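You operate a simulated robot arm through the tools that you are given. There is no shell and no other tool.

Carry out the task below with a simulated robot arm. There is one attempt and no reset: what you move stays moved.

JOB
Fix the port that the alarm names and start it again.
Fine: push its lead home, turn its holder's knob shut, clear the alarm, then start.

It is judged by the outcome, as a careful person would: the job done as asked, and still so three seconds after it is handed in. It fails if anything else is knocked over, pushed out of place, dropped, spilled or broken.

ROBOT AND FRAMES
A 6-joint arm with a two-finger gripper, fixed in place. Base frame: the origin is on the floor under the middle of its stand, x ahead of it, y to its left, z up; the work surface is at about z = 0.78. Lengths are in m, angles in rad, forces in N, time in s.
It reaches about 1.298 m from its shoulder. Its first joint turns from -2.601 to 2.601 rad. Payload 1.57 kg.
The tool frame sits at the grasp point between the pads (the TCP): z along the fingers, y along the line on which they close. The tips reach 0.021 m beyond it. The gripper opens to 0.07 m; its body begins 0.05 m behind the TCP.
Orientation is told as [roll, pitch, yaw] about the base's x, y, z axes, in that order, counted from this pose: with the fingers straight down and closing along the base's y, the tool's x points along the base's -x, its y along +y and its z along -z.

CONTROLS
- The arm moves only by the tool nudge_tool. Its argument "increments" is text: rows parted by semicolons, each of 7 numbers parted by spaces: the shift along the tool's x, y, z in mm, then the turn, a rotation vector about the tool's x, y, z in degrees, then the finger opening in mm, from 0 to 70. In form: dx dy dz ax ay az gripper; .... A call has 1 to 20 rows; each row is the pose to reach, as a shift and turn from the pose commanded when the call began, along the tool's axes at that moment. Each row takes 0.2 s and may step no farther than 0.05 m and 0.15 rad from the row before; otherwise, or with a gripper value out of range, the whole call is refused. Where a pose cannot be reached the arm comes as near as it can. A force on the tool above 90 N (or 10 N above the force at the start of the call, whichever is more), or a blocked arm, ends the call early, and 0.2 s more pass. The fingers move at their own pace (about 0.0648 m/s each) and stop on an object; they squeeze with about 30 N. The grip force told is the motor's: it shows also when the fingers shut on nothing. Time passes only in rows, and 0.2 s behind the last, so rows that repeat a pose let the fingers close. The reply holds the time, the measured pose of the TCP, the force on the tool along the base axes, the opening and the grip force, in the units named above and with some noise, with the torque about the TCP (base axes, N m) and any sound that the robot's microphone picked up.
- Cameras (640 x 400 px; columns grow to the right, rows downward): "scene" is fixed at [0.2181, -0.6529, 1.4786]; the picture's right is [0.68, -0.73, 0.00], its down [-0.31, -0.29, -0.91] and it looks along [0.66, 0.62, -0.42] (base axes); focal length 335 px, centre (320, 200). "wrist" rides on the gripper at [0.079, 0.004, -0.081] in the tool frame; the picture's right is [-0.05, 1.00, 0.00], its down [-0.67, -0.04, -0.74] and it looks along [-0.74, -0.04, 0.67] (tool axes); focal length 256 px, centre (320, 200). There is no depth. A picture from a camera that has moved, and an enlarged one, comes with that camera's place and axes in the base frame and with its lens.
- snapshot(camera): a new picture of that camera. The clock stands still meanwhile.
- raise_lower(by): slides the trunk up (or, below 0, down) by that many m; the arm rides with it, the base frame stays. It gives what a move gives, with no picture.
- close_up(camera, box): a new picture of the part [left, top, right, bottom] of that camera's present view, enlarged. The clock stands still meanwhile.
- close_job(): hands the job in; it is judged then, once.

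Places have to be worked out from the pictures, the camera data and where the tool is seen. Open the gripper and draw the arm clear of the work before you hand the job in, unless the task says otherwise.

The tools are called after ">>>" by a JSON object that holds its "op" and its "data". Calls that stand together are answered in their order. nudge_tool: Moves the arm, as the interface text tells. Its arguments: {"type":"object","properties":{"increments":{"type":"string"}},"required":["increments"]} The other tools are called the same way: raise_lower (by) moves the trunk up or down; snapshot (camera) takes a picture; close_up (camera, box) takes an enlarged picture of a part of a camera's view; close_job () hands the job in.

At the start:

```text
time_s: 0.0
tcp_pos: [0.6155, -0.2146, 1.249]
ee_rot: [-0.001, 0.0, 0.0]
ft_force: [0.4, 0.1, -0.5]
moment: [-0.02, 0.03, -0.01]
grip_width: 0.0699
grip_force: 0.0
trunk travel left (down, up): [-0.929, 0.041]
```

scene: 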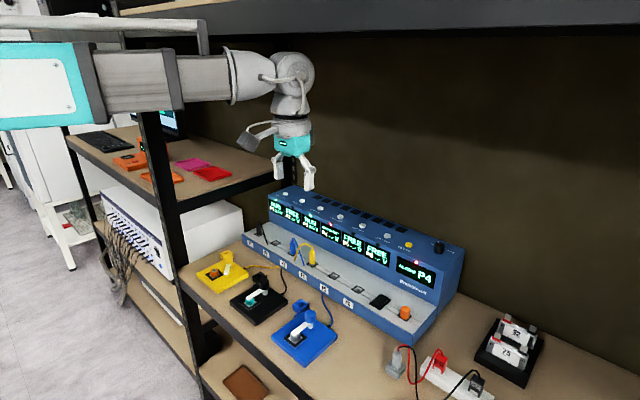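
wrist: 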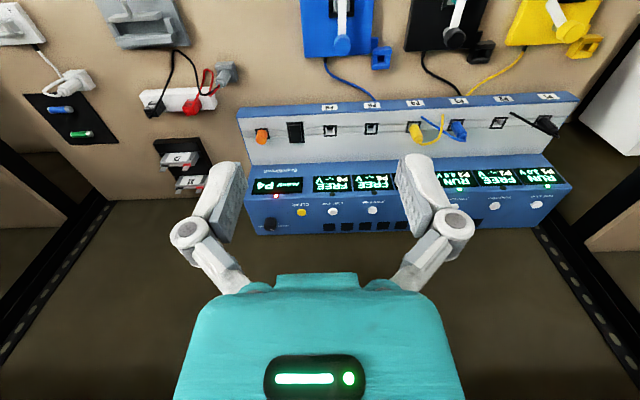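

The alarm panel seems to read "P4". I'll enlarge both views to read labels and see the leads and holders.

>>> {"op": "close_up", "data": {"camera": "scene", "box": [230, 180, 470, 330]}}

>>> {"op": "close_up", "data": {"camera": "scene", "box": [180, 240, 360, 370]}}

>>> {"op": "close_up", "data": {"camera": "wrist", "box": [230, 90, 410, 240]}}

>>> {"op": "close_up", "data": {"camera": "wrist", "box": [380, 80, 590, 240]}}

```text
2.67 times, centred on (350, 255) of scene
camera zoom: at [0.2181, -0.6529, 1.4786], right [0.68, -0.73, 0.0], down [-0.31, -0.29, -0.91], along [0.66, 0.62, -0.42], focal length 894 px, centre (240, 53)
```

zoom: 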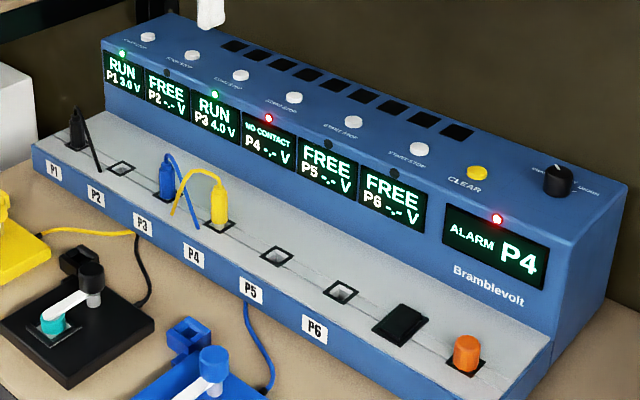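

```text
3.08 times, centred on (270, 305) of scene
camera zoom: at [0.2181, -0.6529, 1.4786], right [0.68, -0.73, 0.0], down [-0.31, -0.29, -0.91], along [0.66, 0.62, -0.42], focal length 1032 px, centre (474, -123)
```

zoom: 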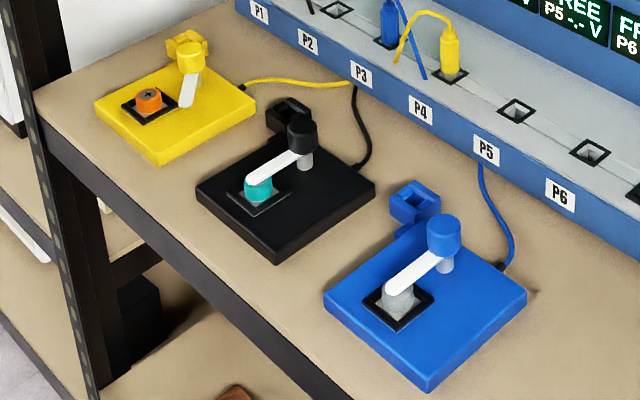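

```text
2.67 times, centred on (320, 165) of wrist
camera zoom: at [0.5374, -0.2103, 1.3282], right [0.05, 1.0, 0.0], down [0.67, -0.04, 0.74], along [0.74, -0.04, -0.67], focal length 683 px, centre (320, 293)
```

zoom: 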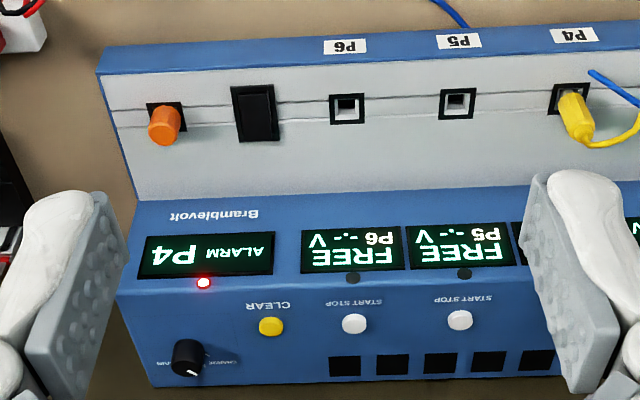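

```text
2.50 times, centred on (485, 160) of wrist
camera zoom: at [0.5374, -0.2103, 1.3282], right [0.05, 1.0, 0.0], down [0.67, -0.04, 0.74], along [0.74, -0.04, -0.67], focal length 640 px, centre (-92, 300)
```

zoom: 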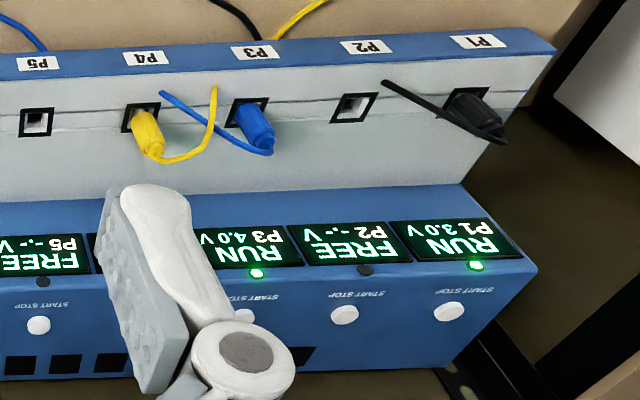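

P4 reads "NO CONTACT": its yellow lead is half in, and the yellow holder's lever is swung off its cell. I estimate the P4 plug near (0.845, -0.03, 0.85) and the yellow knob near (0.68, 0.16, 0.86). I'll move the wrist camera in front of the yellow holder for a closer view.

>>> {"op": "nudge_tool", "data": {"increments": "6.5 38.5 20 0 0 0 70; 13 77 40 0 0 0 70; 19.5 115.5 60 0 0 0 70; 26 154 80 0 0 0 70; 32.5 192.5 100 0 0 0 70; 39 231 120 0 0 0 70; 45.5 269.5 140 0 0 0 70; 52 308 160 0 0 0 70; 58.5 346.5 180 0 0 0 70; 65 385 200 0 0 0 70"}}

>>> {"op": "snapshot", "data": {"camera": "wrist"}}

>>> {"op": "snapshot", "data": {"camera": "scene"}}

```text
time_s: 2.2
tcp_pos: [0.5572, 0.1623, 1.2481]
ee_rot: [0.001, -0.002, 0.0]
ft_force: [-0.9, 0.9, 0.3]
moment: [-0.02, -0.03, -0.01]
grip_width: 0.0699
grip_force: 0.2
out of reach, approached as far as the arm can: row 1, 2, 3, 4, 5, 6, 7, 8, 9, 10
trunk travel left (down, up): [-0.929, 0.041]
```

```text
taken
camera wrist: at [0.4778, 0.1671, 1.3282], right [0.05, 1.0, 0.0], down [0.67, -0.04, 0.74], along [0.74, -0.04, -0.67], focal length 256 px, centre (320, 200)
```

wrist: 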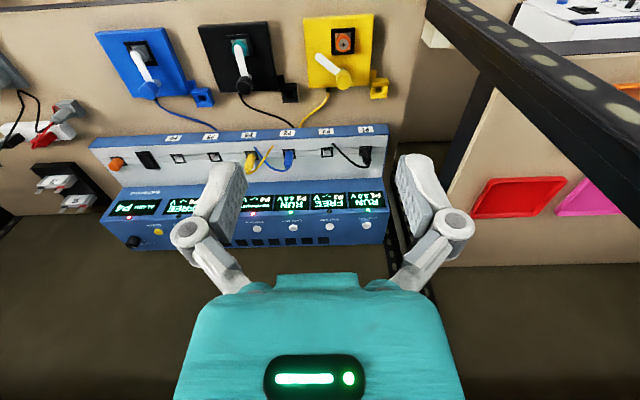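

```text
taken
```

scene: 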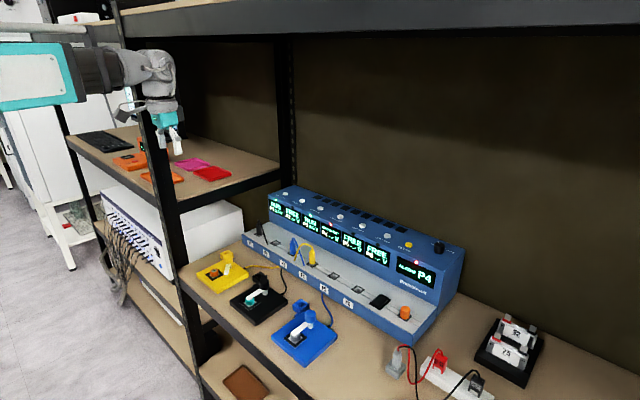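

The arm couldn't go lower at this trunk height; it stayed at z=1.248 while x/y moved. I'll lower the trunk by 0.2 m, which carries the TCP to about 1.05, still well above the bench items.

>>> {"op": "raise_lower", "data": {"by": -0.2}}

>>> {"op": "snapshot", "data": {"camera": "wrist"}}

>>> {"op": "snapshot", "data": {"camera": "scene"}}

```text
time_s: 4.4
tcp_pos: [0.5567, 0.1613, 1.0472]
ee_rot: [0.0, 0.0, 0.0]
ft_force: [-1.4, 0.3, -0.6]
moment: [0.02, 0.01, 0.02]
grip_width: 0.0699
grip_force: 0.0
trunk travel left (down, up): [-0.729, 0.241]
```

```text
taken
camera wrist: at [0.4779, 0.1658, 1.1283], right [0.05, 1.0, 0.0], down [0.67, -0.04, 0.74], along [0.74, -0.04, -0.67], focal length 256 px, centre (320, 200)
```

wrist: 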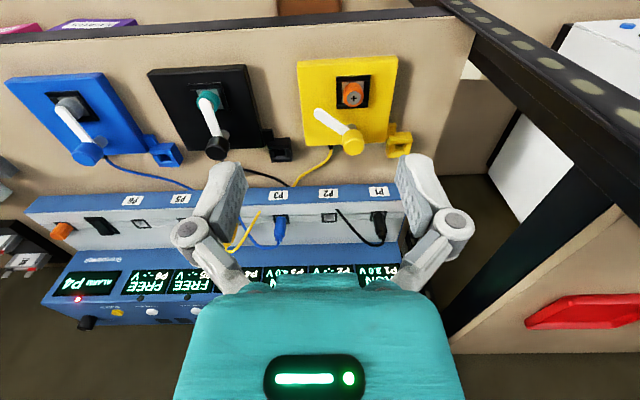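

```text
taken
```

scene: 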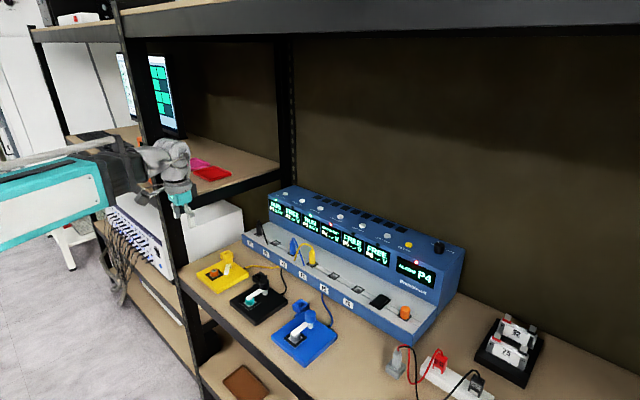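

Good overview now. I'll zoom in on the holders and the plug row.

>>> {"op": "close_up", "data": {"camera": "wrist", "box": [280, 40, 440, 170]}}

>>> {"op": "close_up", "data": {"camera": "wrist", "box": [130, 50, 300, 170]}}

>>> {"op": "close_up", "data": {"camera": "scene", "box": [185, 240, 295, 310]}}

```text
3.08 times, centred on (360, 105) of wrist
camera zoom: at [0.4779, 0.1658, 1.1283], right [0.05, 1.0, 0.0], down [0.67, -0.04, 0.74], along [0.74, -0.04, -0.67], focal length 788 px, centre (197, 492)
```

zoom: 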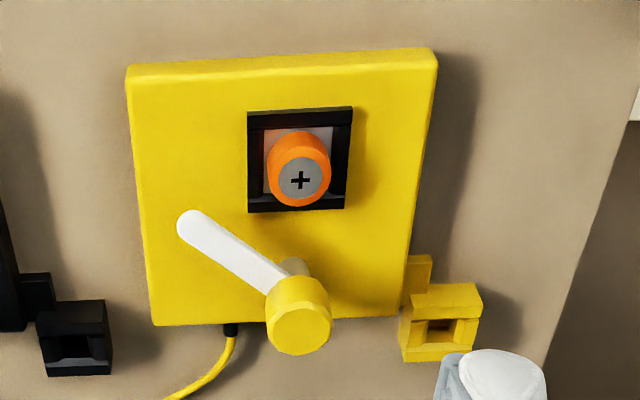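

```text
3.33 times, centred on (215, 110) of wrist
camera zoom: at [0.4779, 0.1658, 1.1283], right [0.05, 1.0, 0.0], down [0.67, -0.04, 0.74], along [0.74, -0.04, -0.67], focal length 853 px, centre (670, 500)
```

zoom: 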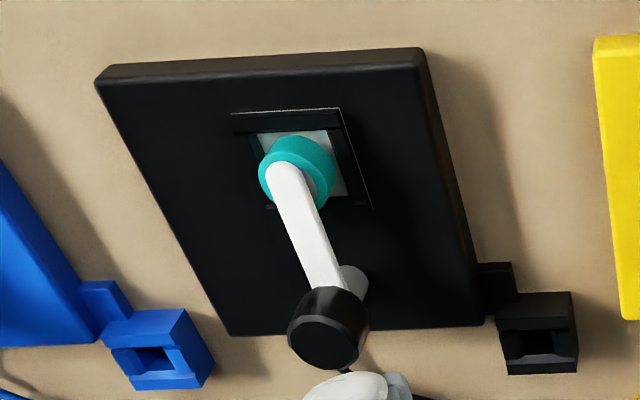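

```text
5.71 times, centred on (240, 275) of scene
camera zoom: at [0.2181, -0.6529, 1.4786], right [0.68, -0.73, 0.0], down [-0.31, -0.29, -0.91], along [0.66, 0.62, -0.42], focal length 1916 px, centre (777, -229)
```

zoom: 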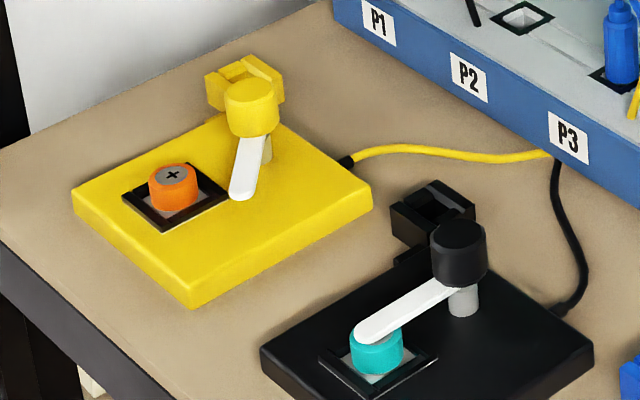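

Estimates so far: yellow knob top at (0.684, 0.200, 0.849), its cell at (0.632, 0.200, 0.819). The lever points about 48° off the cell, so it needs a clockwise turn seen from above. The lead comes first, so I'm moving to look closely at the P4 plug.

>>> {"op": "nudge_tool", "data": {"increments": "-24 -32 0 0 0 0 70; -48 -64 0 0 0 0 70; -72 -96 0 0 0 0 70; -96 -128 0 0 0 0 70; -120 -160 0 0 0 0 70; -144 -192 0 0 0 0 70"}}

>>> {"op": "snapshot", "data": {"camera": "wrist"}}

```text
time_s: 5.8
tcp_pos: [0.703, -0.0312, 1.0481]
ee_rot: [-0.001, 0.0, -0.001]
ft_force: [-0.7, 0.6, 0.7]
moment: [0.01, -0.03, -0.02]
grip_width: 0.0702
grip_force: 0.1
trunk travel left (down, up): [-0.729, 0.241]
```

```text
taken
camera wrist: at [0.6233, -0.0269, 1.1281], right [0.05, 1.0, 0.0], down [0.67, -0.04, 0.74], along [0.74, -0.04, -0.67], focal length 256 px, centre (320, 200)
```

wrist: 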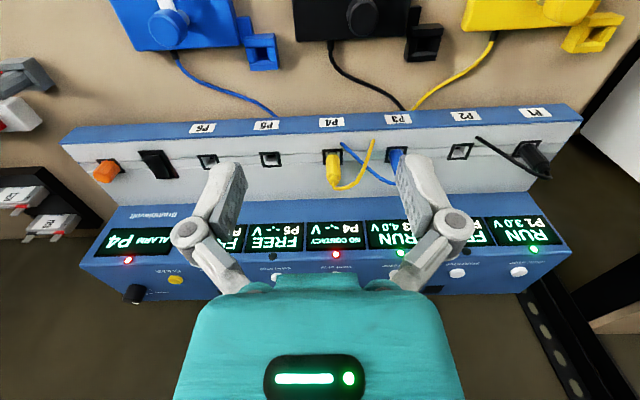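

>>> {"op": "close_up", "data": {"camera": "wrist", "box": [290, 110, 440, 210]}}

>>> {"op": "close_up", "data": {"camera": "scene", "box": [260, 210, 360, 280]}}

>>> {"op": "close_up", "data": {"camera": "scene", "box": [290, 190, 470, 300]}}

```text
4.00 times, centred on (365, 160) of wrist
camera zoom: at [0.6233, -0.0269, 1.1281], right [0.05, 1.0, 0.0], down [0.67, -0.04, 0.74], along [0.74, -0.04, -0.67], focal length 1024 px, centre (140, 360)
```

zoom: 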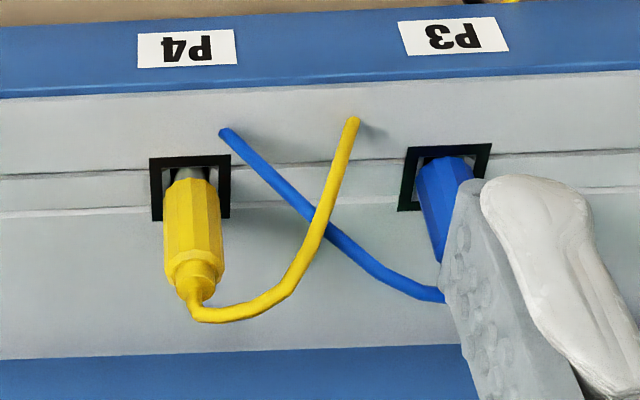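

```text
5.71 times, centred on (310, 245) of scene
camera zoom: at [0.2181, -0.6529, 1.4786], right [0.68, -0.73, 0.0], down [-0.31, -0.29, -0.91], along [0.66, 0.62, -0.42], focal length 1916 px, centre (377, -57)
```

zoom: 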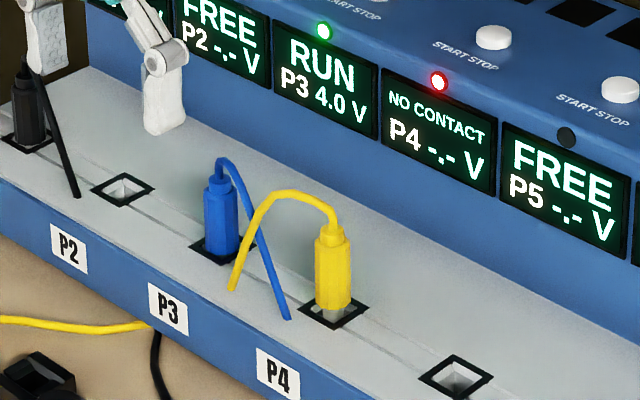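

```text
3.56 times, centred on (380, 245) of scene
camera zoom: at [0.2181, -0.6529, 1.4786], right [0.68, -0.73, 0.0], down [-0.31, -0.29, -0.91], along [0.66, 0.62, -0.42], focal length 1192 px, centre (107, 40)
```

zoom: 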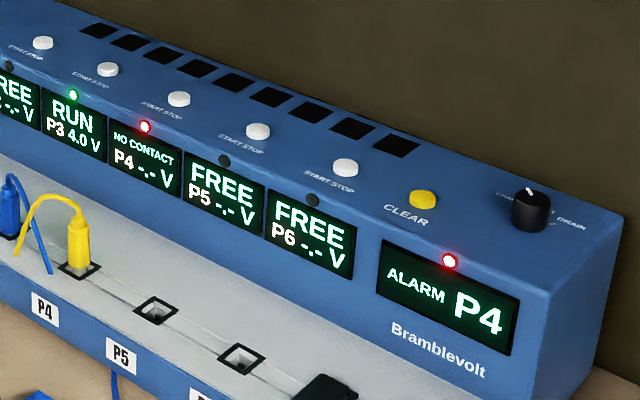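

The plug stands about 9 mm proud (grey shank visible): its top is at about (0.854, -0.021, 0.887) and the deck at z≈0.832. The yellow wire loops off towards +y and -x. I'll yaw the gripper about -70° so the fingers straddle the plug clear of both wires, and hover high above it.

>>> {"op": "nudge_tool", "data": {"increments": "-16.7 1.1 0 0 0 7.8 60; -33.3 2.2 0 0 0 15.6 60; -50 3.3 0 0 0 23.4 60; -66.7 4.4 0 0 0 31.2 60; -83.3 5.5 0 0 0 39 60; -100 6.6 0 0 0 46.8 60; -116.7 7.7 0 0 0 54.6 60; -133.3 8.8 0 0 0 62.4 60; -150 10 0 0 0 70 60; -150 10 0 0 0 70 60"}}

>>> {"op": "snapshot", "data": {"camera": "wrist"}}

>>> {"op": "snapshot", "data": {"camera": "scene"}}

```text
time_s: 8.0
tcp_pos: [0.851, -0.0208, 1.0477]
ee_rot: [0.001, 0.0, -1.223]
ft_force: [0.5, 0.4, -0.5]
moment: [-0.02, 0.0, 0.0]
grip_width: 0.06
grip_force: 0.0
trunk travel left (down, up): [-0.729, 0.241]
```

```text
taken
camera wrist: at [0.8286, 0.0562, 1.1281], right [0.96, 0.29, 0.0], down [0.19, -0.64, 0.74], along [0.22, -0.71, -0.67], focal length 256 px, centre (320, 200)
```

wrist: 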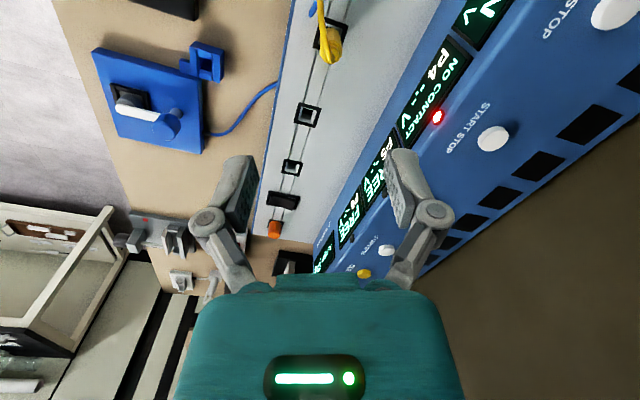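

```text
taken
```

scene: 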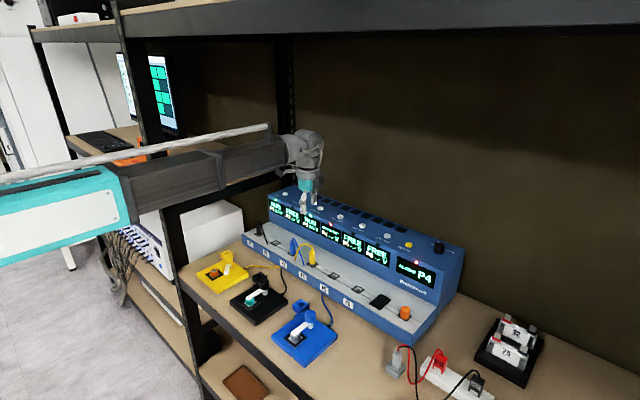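

The yaw is in place and the P4 START button shows up near (0.99, -0.017, 0.958). I'll zoom on the plug from here to refine its position under the gripper.

>>> {"op": "close_up", "data": {"camera": "wrist", "box": [280, 0, 400, 80]}}

>>> {"op": "close_up", "data": {"camera": "wrist", "box": [400, 60, 560, 180]}}

>>> {"op": "close_up", "data": {"camera": "scene", "box": [260, 180, 360, 280]}}

```text
5.00 times, centred on (340, 40) of wrist
camera zoom: at [0.8286, 0.0562, 1.1281], right [0.96, 0.29, 0.0], down [0.19, -0.64, 0.74], along [0.22, -0.71, -0.67], focal length 1280 px, centre (220, 1000)
```

zoom: 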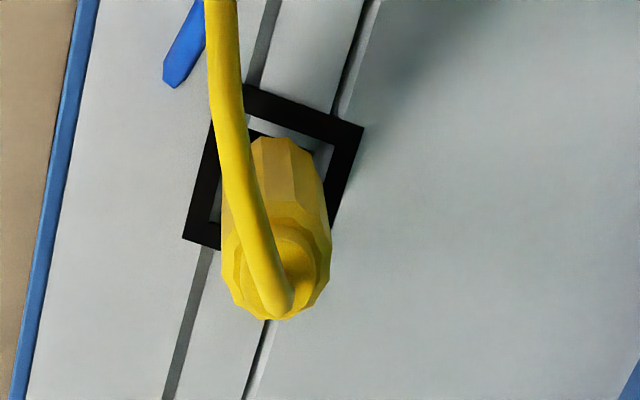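

```text
3.33 times, centred on (480, 120) of wrist
camera zoom: at [0.8286, 0.0562, 1.1281], right [0.96, 0.29, 0.0], down [0.19, -0.64, 0.74], along [0.22, -0.71, -0.67], focal length 853 px, centre (-213, 467)
```

zoom: 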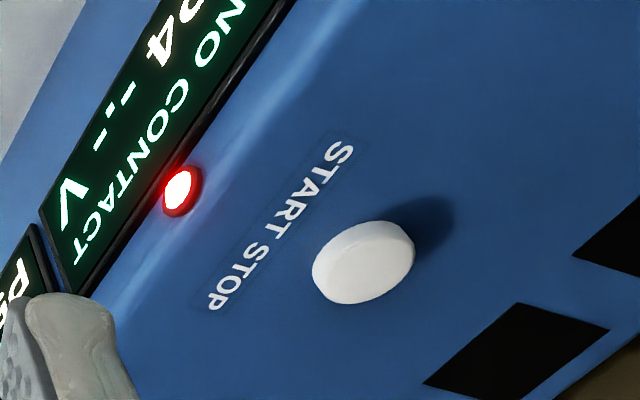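

```text
4.00 times, centred on (310, 230) of scene
camera zoom: at [0.2181, -0.6529, 1.4786], right [0.68, -0.73, 0.0], down [-0.31, -0.29, -0.91], along [0.66, 0.62, -0.42], focal length 1342 px, centre (360, 80)
```

zoom: 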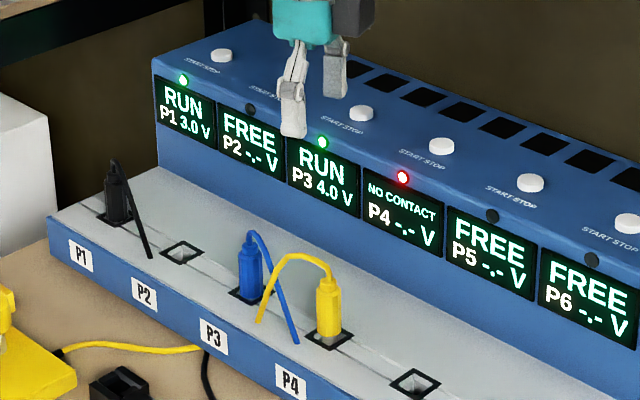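

Refined from this view, the P4 plug axis is at about (0.862, -0.018), deck z≈0.828 and plug top ≈0.879. I'll shift the TCP over it, narrow the opening to 44 mm, and lower the trunk 0.1 m to hover at about z=0.948.

>>> {"op": "nudge_tool", "data": {"increments": "-1.4 11.2 0 0 0 0 44; -1.4 11.2 0 0 0 0 44"}}

>>> {"op": "raise_lower", "data": {"by": -0.1}}

>>> {"op": "snapshot", "data": {"camera": "wrist"}}

>>> {"op": "close_up", "data": {"camera": "scene", "box": [240, 170, 380, 280]}}

```text
time_s: 8.6
tcp_pos: [0.8607, -0.0161, 1.0484]
ee_rot: [0.002, 0.0, -1.222]
ft_force: [-0.5, -0.4, 0.2]
moment: [0.03, 0.01, 0.0]
grip_width: 0.0439
grip_force: 0.1
trunk travel left (down, up): [-0.729, 0.241]
```

```text
time_s: 9.9
tcp_pos: [0.861, -0.0166, 0.948]
ee_rot: [-0.001, 0.0, -1.224]
ft_force: [0.4, 0.0, 0.1]
moment: [-0.01, 0.02, 0.02]
grip_width: 0.0438
grip_force: 0.1
trunk travel left (down, up): [-0.629, 0.341]
```

```text
taken
camera wrist: at [0.8392, 0.0588, 1.0282], right [0.96, 0.29, 0.0], down [0.19, -0.64, 0.74], along [0.22, -0.71, -0.67], focal length 256 px, centre (320, 200)
```

wrist: 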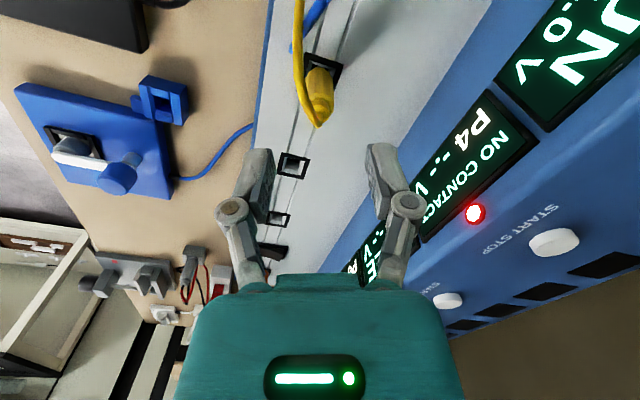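

```text
3.64 times, centred on (310, 225) of scene
camera zoom: at [0.2181, -0.6529, 1.4786], right [0.68, -0.73, 0.0], down [-0.31, -0.29, -0.91], along [0.66, 0.62, -0.42], focal length 1220 px, centre (356, 109)
```

zoom: 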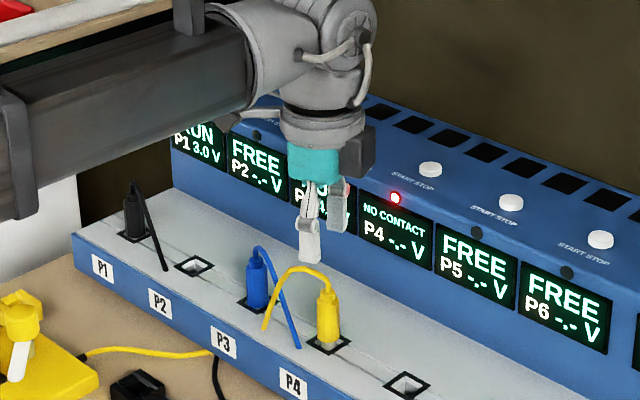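

Plug sits nearly under the tool axis. I'll zoom in to check the lateral alignment (tool axis should project on column ~320).

>>> {"op": "close_up", "data": {"camera": "wrist", "box": [260, 40, 380, 140]}}

```text
4.00 times, centred on (320, 90) of wrist
camera zoom: at [0.8392, 0.0588, 1.0282], right [0.96, 0.29, 0.0], down [0.19, -0.64, 0.74], along [0.22, -0.71, -0.67], focal length 1024 px, centre (320, 640)
```

zoom: 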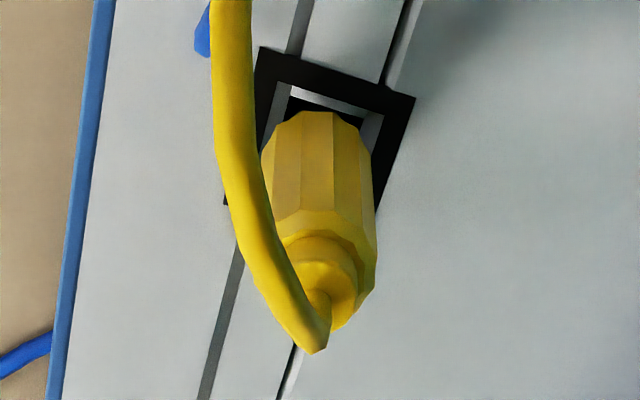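

The plug is well centred. The wire leaves it toward azimuth ~125–130°, so I'll rotate the gripper back by 20° (yaw ≈ -50°) to keep both fingers clear of it, then descend partway.

>>> {"op": "nudge_tool", "data": {"increments": "0 0 0 0 0 -7 44; 0 0 0 0 0 -14 44; 0 0 0 0 0 -20 44; 0 0 10 0 0 -20 44; 0 0 20 0 0 -20 44; 0 0 30 0 0 -20 44; 0 0 30 0 0 -20 44"}}

>>> {"op": "snapshot", "data": {"camera": "wrist"}}

>>> {"op": "close_up", "data": {"camera": "scene", "box": [270, 190, 370, 270]}}

```text
time_s: 11.5
tcp_pos: [0.8621, -0.0161, 0.9479]
ee_rot: [0.0, 0.001, -0.872]
ft_force: [-0.3, -0.6, -1.3]
moment: [0.01, 0.01, -0.03]
grip_width: 0.0438
grip_force: 0.0
out of reach, approached as far as the arm can: row 4, 5, 6, 7
trunk travel left (down, up): [-0.629, 0.341]
```

```text
taken
camera wrist: at [0.8149, 0.0464, 1.0281], right [0.8, 0.6, 0.0], down [0.4, -0.53, 0.74], along [0.45, -0.6, -0.67], focal length 256 px, centre (320, 200)
```

wrist: 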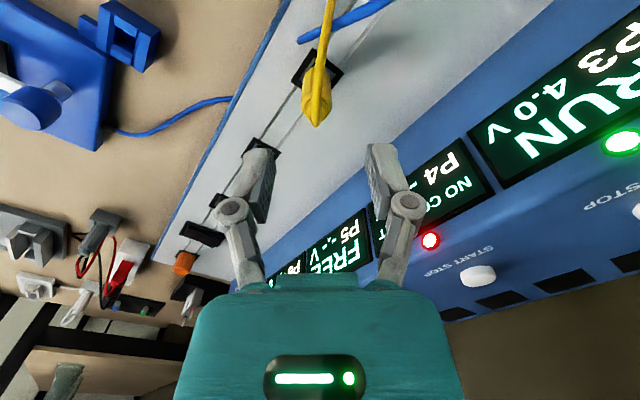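

```text
5.00 times, centred on (320, 230) of scene
camera zoom: at [0.2181, -0.6529, 1.4786], right [0.68, -0.73, 0.0], down [-0.31, -0.29, -0.91], along [0.66, 0.62, -0.42], focal length 1677 px, centre (320, 50)
```

zoom: 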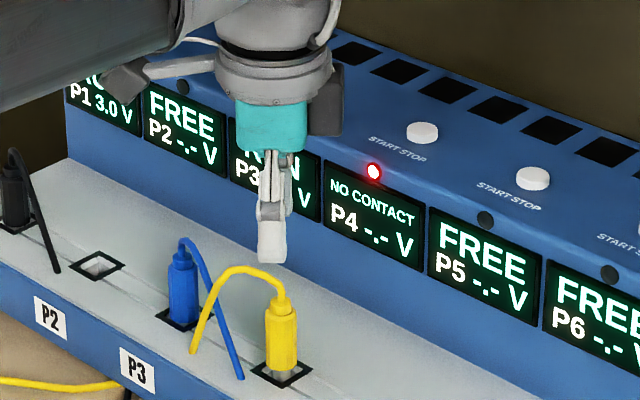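

The arm itself can't go lower than its present height relative to the trunk, so trunk travel must supply the descent. I'll raise the arm 40 mm by nudge (leaving room to push down later), then lower the trunk in steps around the plug.

>>> {"op": "nudge_tool", "data": {"increments": "0 0 -20 0 0 0 44; 0 0 -40 0 0 0 44; 0 0 -40 0 0 0 44"}}

```text
time_s: 12.3
tcp_pos: [0.8618, -0.017, 0.947]
ee_rot: [0.0, 0.0, -0.873]
ft_force: [0.4, 0.3, -0.3]
moment: [-0.01, 0.01, 0.0]
grip_width: 0.0439
grip_force: 0.1
out of reach, approached as far as the arm can: row 1, 2, 3
trunk travel left (down, up): [-0.629, 0.341]
```

The arm is effectively planar: height comes only from the trunk. I'll lower in steps: 50 mm first (tips to ≈0.876, straddling the plug top).

>>> {"op": "raise_lower", "data": {"by": -0.045}}

>>> {"op": "snapshot", "data": {"camera": "wrist"}}

>>> {"op": "close_up", "data": {"camera": "scene", "box": [270, 190, 370, 270]}}

```text
time_s: 13.2
tcp_pos: [0.8623, -0.0168, 0.9034]
ee_rot: [0.001, -0.002, -0.873]
ft_force: [-0.4, 0.4, 0.3]
moment: [-0.03, 0.0, 0.0]
grip_width: 0.044
grip_force: 0.1
trunk travel left (down, up): [-0.584, 0.386]
```

```text
taken
camera wrist: at [0.8148, 0.0464, 0.9832], right [0.8, 0.6, 0.0], down [0.4, -0.53, 0.74], along [0.45, -0.6, -0.67], focal length 256 px, centre (320, 200)
```

wrist: 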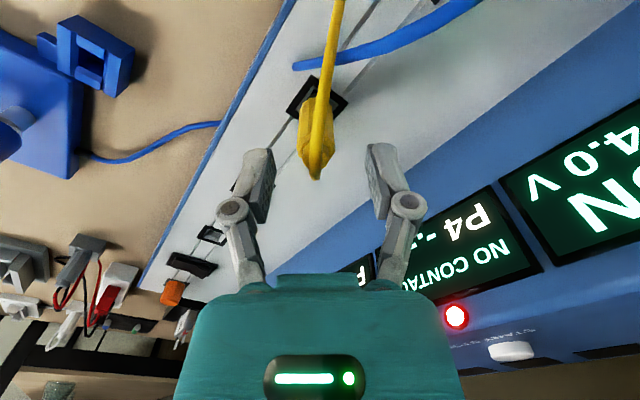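

```text
5.00 times, centred on (320, 230) of scene
camera zoom: at [0.2181, -0.6529, 1.4786], right [0.68, -0.73, 0.0], down [-0.31, -0.29, -0.91], along [0.66, 0.62, -0.42], focal length 1677 px, centre (320, 50)
```

zoom: 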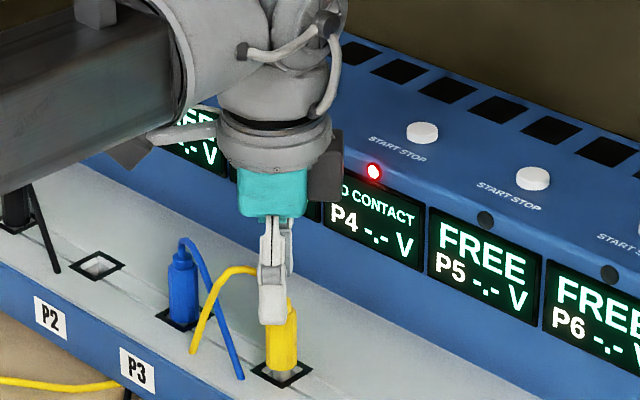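

Fingers straddle the plug cleanly and both wires lie outside them. Lowering the trunk 37 mm to put the TCP at about 0.866 on the plug body.

>>> {"op": "raise_lower", "data": {"by": -0.037}}

>>> {"op": "snapshot", "data": {"camera": "wrist"}}

>>> {"op": "snapshot", "data": {"camera": "scene"}}

>>> {"op": "close_up", "data": {"camera": "scene", "box": [270, 190, 370, 270]}}

```text
time_s: 14.0
tcp_pos: [0.8628, -0.0167, 0.8657]
ee_rot: [-0.001, 0.0, -0.871]
ft_force: [-0.1, -0.3, 0.6]
moment: [0.02, -0.02, -0.04]
grip_width: 0.0441
grip_force: 0.1
trunk travel left (down, up): [-0.547, 0.423]
```

```text
taken
camera wrist: at [0.8147, 0.0464, 0.9462], right [0.8, 0.6, 0.0], down [0.4, -0.53, 0.74], along [0.45, -0.6, -0.67], focal length 256 px, centre (320, 200)
```

wrist: 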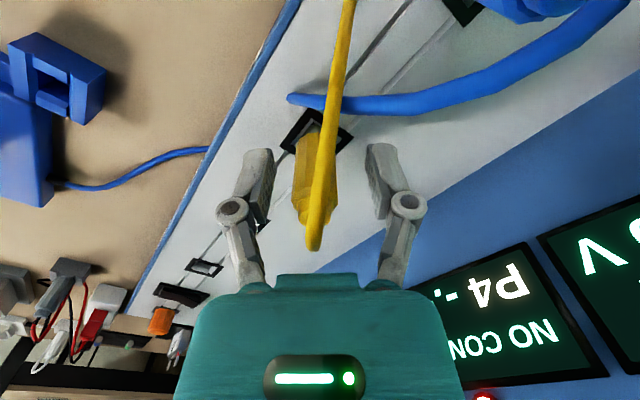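

```text
taken
```

scene: 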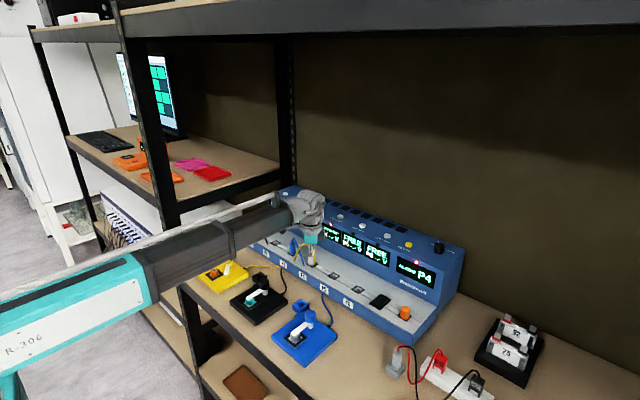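

```text
5.00 times, centred on (320, 230) of scene
camera zoom: at [0.2181, -0.6529, 1.4786], right [0.68, -0.73, 0.0], down [-0.31, -0.29, -0.91], along [0.66, 0.62, -0.42], focal length 1677 px, centre (320, 50)
```

zoom: 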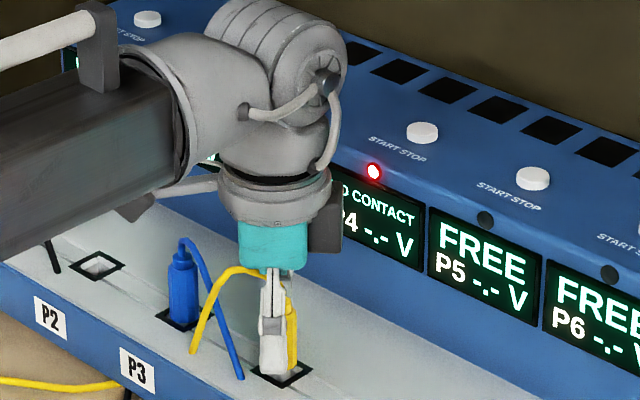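

Height is 0.866 and the plug lies about 2.5 mm toward the tool's -y of centre. I'll shift by that and close the fingers on the plug.

>>> {"op": "nudge_tool", "data": {"increments": "0 -2.5 0 0 0 0 44; 0 -2.5 0 0 0 0 30; 0 -2.5 0 0 0 0 20; 0 -2.5 0 0 0 0 10; 0 -2.5 0 0 0 0 5; 0 -2.5 0 0 0 0 5; 0 -2.5 0 0 0 0 5"}}

>>> {"op": "snapshot", "data": {"camera": "wrist"}}

>>> {"op": "close_up", "data": {"camera": "scene", "box": [270, 190, 370, 270]}}

```text
time_s: 15.6
tcp_pos: [0.8617, -0.0191, 0.8658]
ee_rot: [0.0, 0.0, -0.871]
ft_force: [0.2, 0.1, 0.4]
moment: [-0.01, 0.01, 0.02]
grip_width: 0.0184
grip_force: 29.9
trunk travel left (down, up): [-0.547, 0.423]
```

```text
taken
camera wrist: at [0.8136, 0.0446, 0.9461], right [0.8, 0.6, 0.0], down [0.4, -0.53, 0.74], along [0.45, -0.6, -0.67], focal length 256 px, centre (320, 200)
```

wrist: 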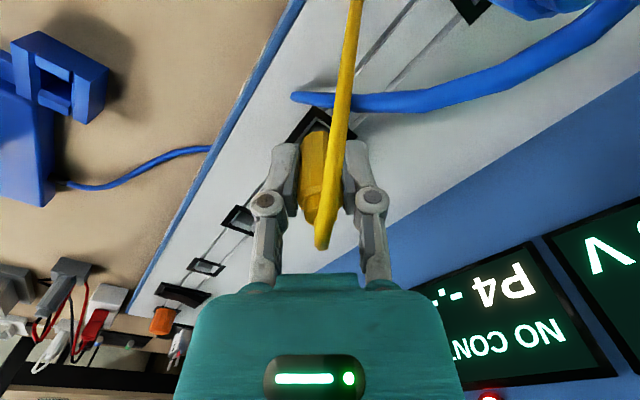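

```text
5.00 times, centred on (320, 230) of scene
camera zoom: at [0.2181, -0.6529, 1.4786], right [0.68, -0.73, 0.0], down [-0.31, -0.29, -0.91], along [0.66, 0.62, -0.42], focal length 1677 px, centre (320, 50)
```

zoom: 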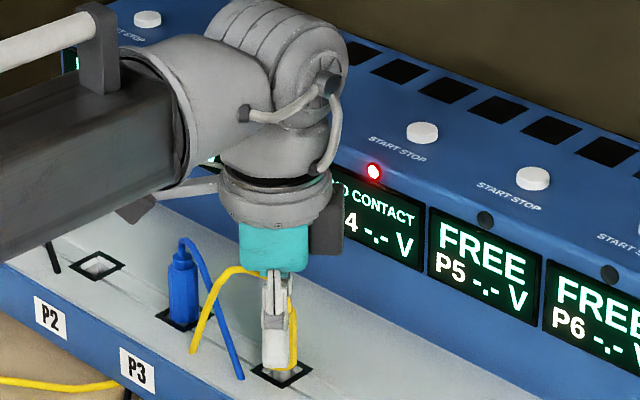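

Firm grip: 18.4 mm wide, ~30 N, no side load. Now I push down by trunk in small steps, watching the force and sound.

>>> {"op": "raise_lower", "data": {"by": -0.005}}

```text
time_s: 16.1
tcp_pos: [0.8597, -0.0187, 0.861]
ee_rot: [0.0, 0.001, -0.872]
ft_force: [-0.7, -0.3, -1.2]
moment: [0.03, 0.04, 0.02]
grip_width: 0.0184
grip_force: 30.4
trunk travel left (down, up): [-0.542, 0.428]
```

Little resistance so far. Another 3 mm, then look.

>>> {"op": "raise_lower", "data": {"by": -0.003}}

>>> {"op": "close_up", "data": {"camera": "wrist", "box": [260, 90, 400, 260]}}

>>> {"op": "close_up", "data": {"camera": "scene", "box": [290, 220, 350, 270]}}

```text
time_s: 16.6
tcp_pos: [0.8598, -0.0182, 0.8588]
ee_rot: [0.001, 0.001, -0.873]
ft_force: [2.6, -1.5, 13.6]
moment: [-0.01, -0.1, 0.03]
grip_width: 0.0184
grip_force: 30.0
trunk travel left (down, up): [-0.539, 0.431]
```

```text
2.35 times, centred on (330, 175) of wrist
camera zoom: at [0.8131, 0.0445, 0.9391], right [0.8, 0.6, 0.0], down [0.4, -0.53, 0.75], along [0.45, -0.6, -0.67], focal length 602 px, centre (296, 259)
```

zoom: 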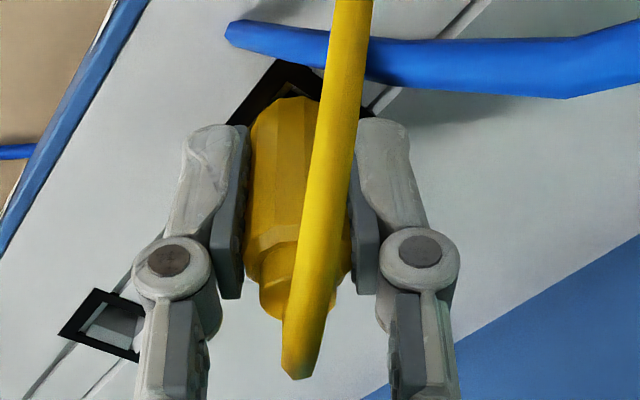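

```text
8.00 times, centred on (320, 245) of scene
camera zoom: at [0.2181, -0.6529, 1.4786], right [0.68, -0.73, 0.0], down [-0.31, -0.29, -0.91], along [0.66, 0.62, -0.42], focal length 2683 px, centre (320, -160)
```

zoom: 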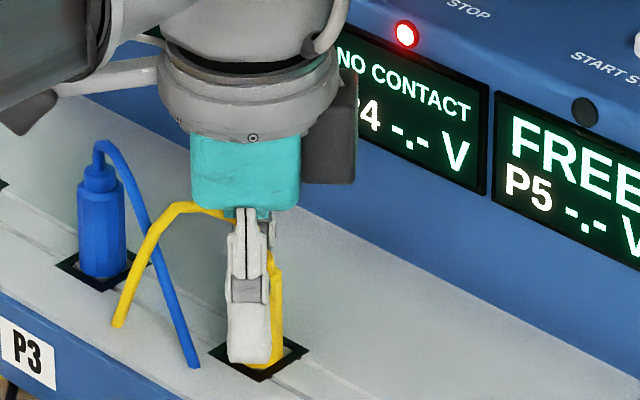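

Force rises to 14 N after about 7 mm, either the seat or a detent. I'll push a bit more and watch for a firm stop or a click.

>>> {"op": "raise_lower", "data": {"by": -0.002}}

>>> {"op": "close_up", "data": {"camera": "scene", "box": [290, 220, 350, 270]}}

>>> {"op": "close_up", "data": {"camera": "wrist", "box": [260, 90, 400, 260]}}

```text
time_s: 17.2
tcp_pos: [0.8612, -0.0183, 0.8569]
ee_rot: [0.001, -0.003, -0.873]
ft_force: [9.1, 0.0, 27.8]
moment: [-0.08, -0.23, 0.04]
grip_width: 0.0182
grip_force: 30.0
trunk travel left (down, up): [-0.537, 0.433]
```

```text
8.00 times, centred on (320, 245) of scene
camera zoom: at [0.2181, -0.6529, 1.4786], right [0.68, -0.73, 0.0], down [-0.31, -0.29, -0.91], along [0.66, 0.62, -0.42], focal length 2683 px, centre (320, -160)
```

zoom: 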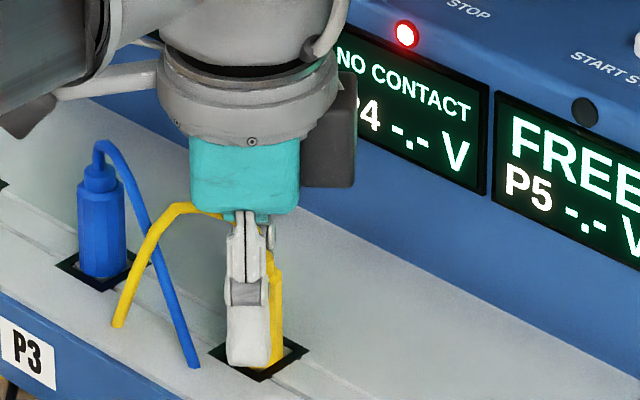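

```text
2.35 times, centred on (330, 175) of wrist
camera zoom: at [0.8127, 0.0446, 0.9376], right [0.8, 0.6, 0.0], down [0.4, -0.53, 0.75], along [0.45, -0.6, -0.67], focal length 602 px, centre (296, 259)
```

zoom: 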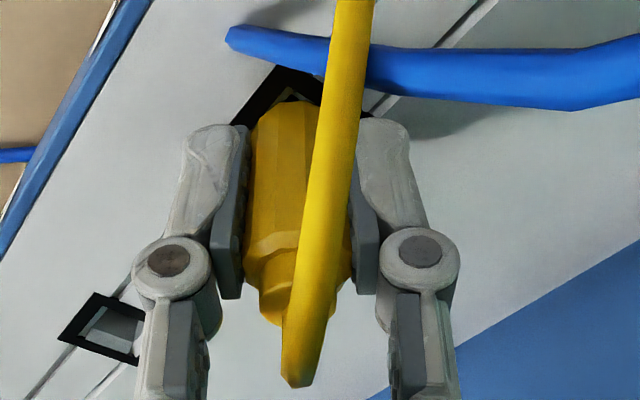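

Force is 28 N and the plug seems to be slipping slightly in the fingers, so it may be at its seat. I'll open and look at the plug before pushing further.

>>> {"op": "nudge_tool", "data": {"increments": "0 0 0 0 0 0 30; 0 0 0 0 0 0 44; 0 0 0 0 0 0 44"}}

>>> {"op": "close_up", "data": {"camera": "wrist", "box": [260, 90, 400, 260]}}

>>> {"op": "close_up", "data": {"camera": "scene", "box": [290, 220, 350, 270]}}

```text
time_s: 18.0
tcp_pos: [0.8613, -0.0191, 0.8557]
ee_rot: [0.0, 0.001, -0.873]
ft_force: [-0.7, -0.3, -0.2]
moment: [-0.01, -0.01, 0.0]
grip_width: 0.0439
grip_force: 0.0
trunk travel left (down, up): [-0.537, 0.433]
```

```text
2.35 times, centred on (330, 175) of wrist
camera zoom: at [0.8135, 0.0446, 0.9361], right [0.8, 0.6, 0.0], down [0.4, -0.53, 0.74], along [0.45, -0.6, -0.67], focal length 602 px, centre (296, 259)
```

zoom: 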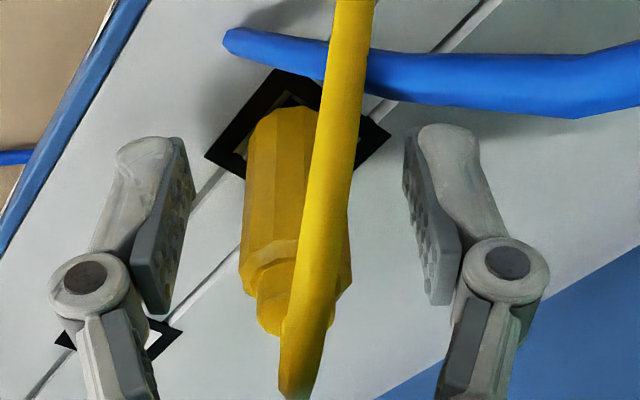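

```text
8.00 times, centred on (320, 245) of scene
camera zoom: at [0.2181, -0.6529, 1.4786], right [0.68, -0.73, 0.0], down [-0.31, -0.29, -0.91], along [0.66, 0.62, -0.42], focal length 2683 px, centre (320, -160)
```

zoom: 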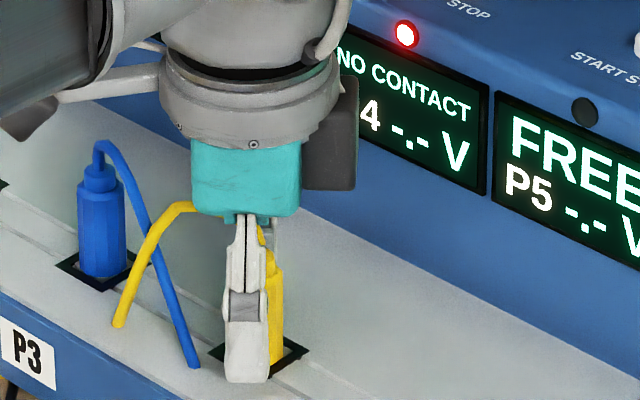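

Released with no load. I'll raise the trunk 90 mm and compare the yellow plug's seating with the blue one.

>>> {"op": "raise_lower", "data": {"by": 0.09}}

>>> {"op": "close_up", "data": {"camera": "wrist", "box": [240, 30, 440, 150]}}

>>> {"op": "close_up", "data": {"camera": "scene", "box": [290, 220, 350, 270]}}

```text
time_s: 19.2
tcp_pos: [0.8599, -0.0189, 0.9445]
ee_rot: [-0.001, 0.0, -0.873]
ft_force: [0.3, 0.8, -0.1]
moment: [0.0, -0.05, 0.01]
grip_width: 0.0441
grip_force: 0.0
trunk travel left (down, up): [-0.627, 0.343]
```

```text
3.20 times, centred on (340, 90) of wrist
camera zoom: at [0.8137, 0.0446, 1.026], right [0.8, 0.6, 0.0], down [0.4, -0.53, 0.74], along [0.45, -0.6, -0.67], focal length 819 px, centre (256, 552)
```

zoom: 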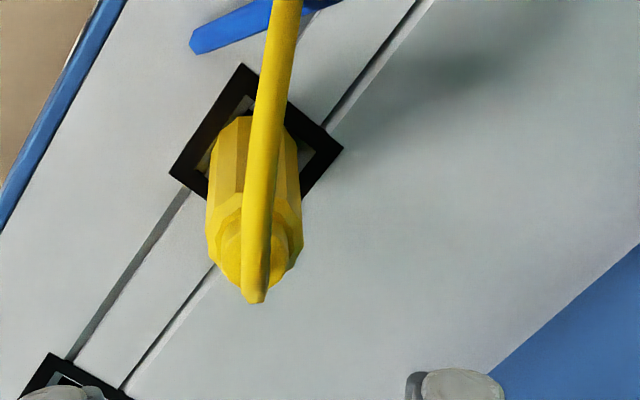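

```text
8.00 times, centred on (320, 245) of scene
camera zoom: at [0.2181, -0.6529, 1.4786], right [0.68, -0.73, 0.0], down [-0.31, -0.29, -0.91], along [0.66, 0.62, -0.42], focal length 2683 px, centre (320, -160)
```

zoom: 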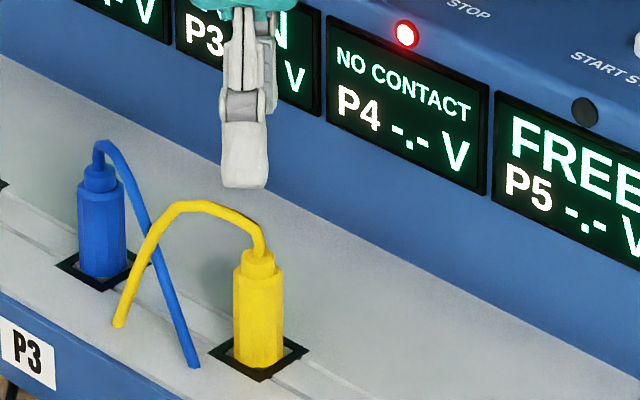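

It looks nearly seated. I'll zoom closely on both plugs to compare seating depth.

>>> {"op": "close_up", "data": {"camera": "scene", "box": [305, 245, 330, 270]}}

>>> {"op": "close_up", "data": {"camera": "scene", "box": [285, 233, 310, 258]}}

```text
16.00 times, centred on (318, 258) of scene
camera zoom: at [0.2181, -0.6529, 1.4786], right [0.68, -0.73, 0.0], down [-0.31, -0.29, -0.91], along [0.66, 0.62, -0.42], focal length 5366 px, centre (360, -720)
```

zoom: 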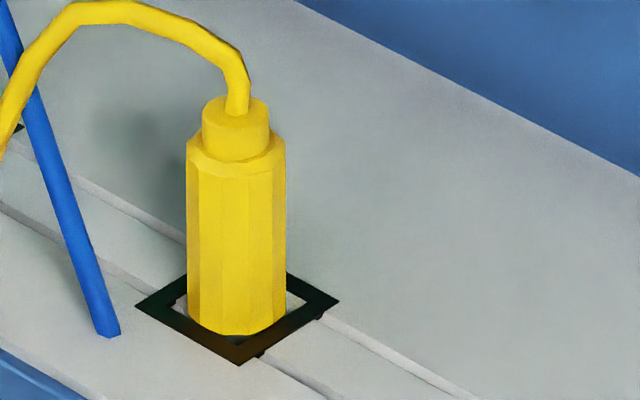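

```text
16.00 times, centred on (298, 246) of scene
camera zoom: at [0.2181, -0.6529, 1.4786], right [0.68, -0.73, 0.0], down [-0.31, -0.29, -0.91], along [0.66, 0.62, -0.42], focal length 5366 px, centre (680, -528)
```

zoom: 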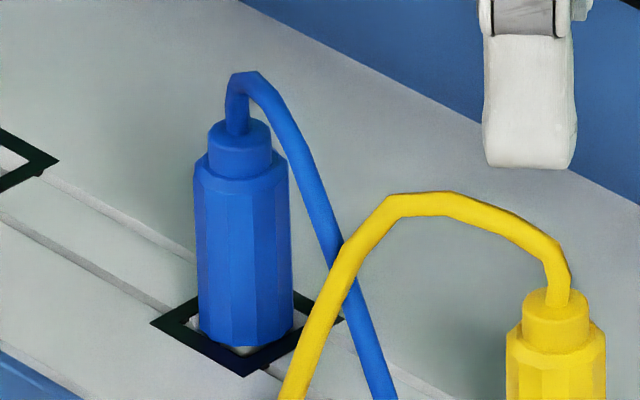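

The yellow plug now sits the same in its frame as the blue one, with no shank showing, so the lead is home. Next is the yellow holder: raise 50 mm, then travel over the knob (≈0.684, 0.200) while yawing to +48° so the fingers will span across the lever.

>>> {"op": "raise_lower", "data": {"by": 0.05}}

>>> {"op": "nudge_tool", "data": {"increments": "20.1 0.4 0 0 0 -7 50; 40.1 0.9 0 0 0 -14 50; 60.2 1.3 0 0 0 -21 50; 80.3 1.7 0 0 0 -28 50; 100.3 2.1 0 0 0 -35 50; 120.4 2.6 0 0 0 -42 50; 140.5 3 0 0 0 -49 50; 160.5 3.4 0 0 0 -56 50; 180.6 3.9 0 0 0 -63 50; 200.7 4.3 0 0 0 -70 50; 220.7 4.7 0 0 0 -77 50; 240.8 5.1 0 0 0 -84 50; 260.9 5.6 0 0 0 -91 50; 281 6 0 0 0 -98 50; 281 6 0 0 0 -98 50"}}

>>> {"op": "snapshot", "data": {"camera": "wrist"}}

>>> {"op": "snapshot", "data": {"camera": "scene"}}

```text
time_s: 20.1
tcp_pos: [0.8612, -0.0187, 0.9947]
ee_rot: [-0.002, 0.0, -0.874]
ft_force: [-0.6, -0.2, -0.3]
moment: [0.0, 0.0, 0.04]
grip_width: 0.0439
grip_force: 0.1
trunk travel left (down, up): [-0.677, 0.293]
```

```text
time_s: 23.3
tcp_pos: [0.685, 0.2009, 0.9951]
ee_rot: [0.0, 0.0, 0.84]
ft_force: [0.1, -0.5, 0.0]
moment: [0.01, 0.03, 0.02]
grip_width: 0.05
grip_force: 0.0
trunk travel left (down, up): [-0.677, 0.293]
```

```text
taken
camera wrist: at [0.6287, 0.1441, 1.0762], right [-0.71, 0.71, 0.0], down [0.47, 0.47, 0.74], along [0.53, 0.53, -0.67], focal length 256 px, centre (320, 200)
```

wrist: 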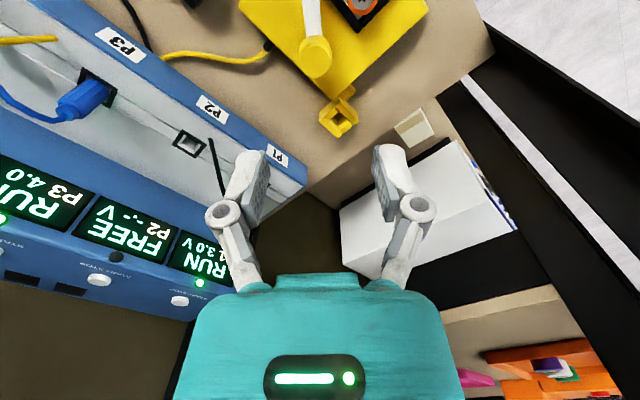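

```text
taken
```

scene: 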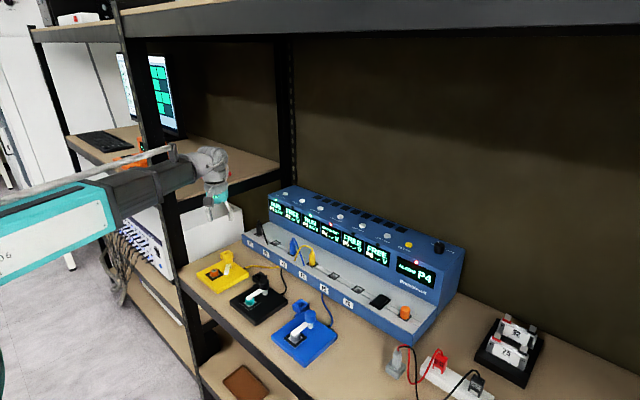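

The knob is right under the tool axis. I'll zoom in to refine its centre, top height and the lever direction.

>>> {"op": "close_up", "data": {"camera": "wrist", "box": [240, 0, 400, 100]}}

>>> {"op": "close_up", "data": {"camera": "scene", "box": [185, 240, 265, 300]}}

>>> {"op": "close_up", "data": {"camera": "scene", "box": [225, 270, 345, 360]}}

```text
4.00 times, centred on (320, 50) of wrist
camera zoom: at [0.6287, 0.1441, 1.0762], right [-0.71, 0.71, 0.0], down [0.47, 0.47, 0.74], along [0.53, 0.53, -0.67], focal length 1024 px, centre (320, 800)
```

zoom: 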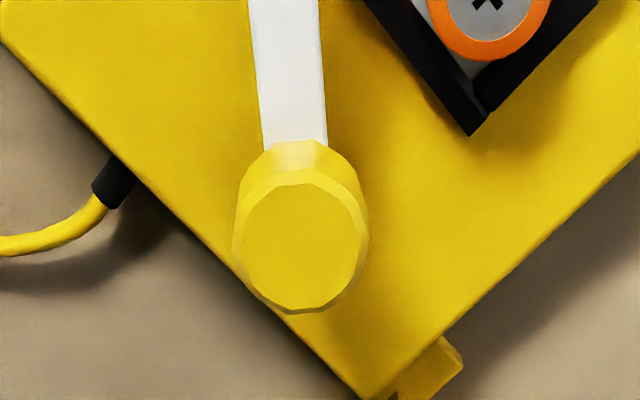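

```text
6.67 times, centred on (225, 270) of scene
camera zoom: at [0.2181, -0.6529, 1.4786], right [0.68, -0.73, 0.0], down [-0.31, -0.29, -0.91], along [0.66, 0.62, -0.42], focal length 2236 px, centre (953, -267)
```

zoom: 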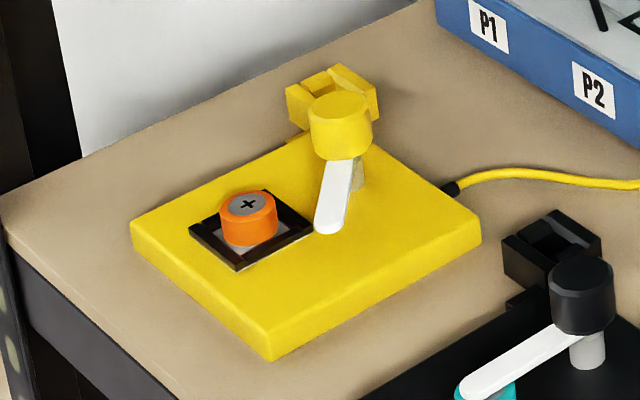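

```text
4.44 times, centred on (285, 315) of scene
camera zoom: at [0.2181, -0.6529, 1.4786], right [0.68, -0.73, 0.0], down [-0.31, -0.29, -0.91], along [0.66, 0.62, -0.42], focal length 1491 px, centre (476, -311)
```

zoom: 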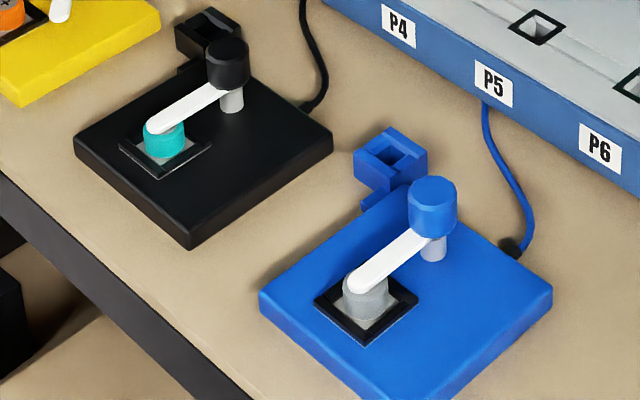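

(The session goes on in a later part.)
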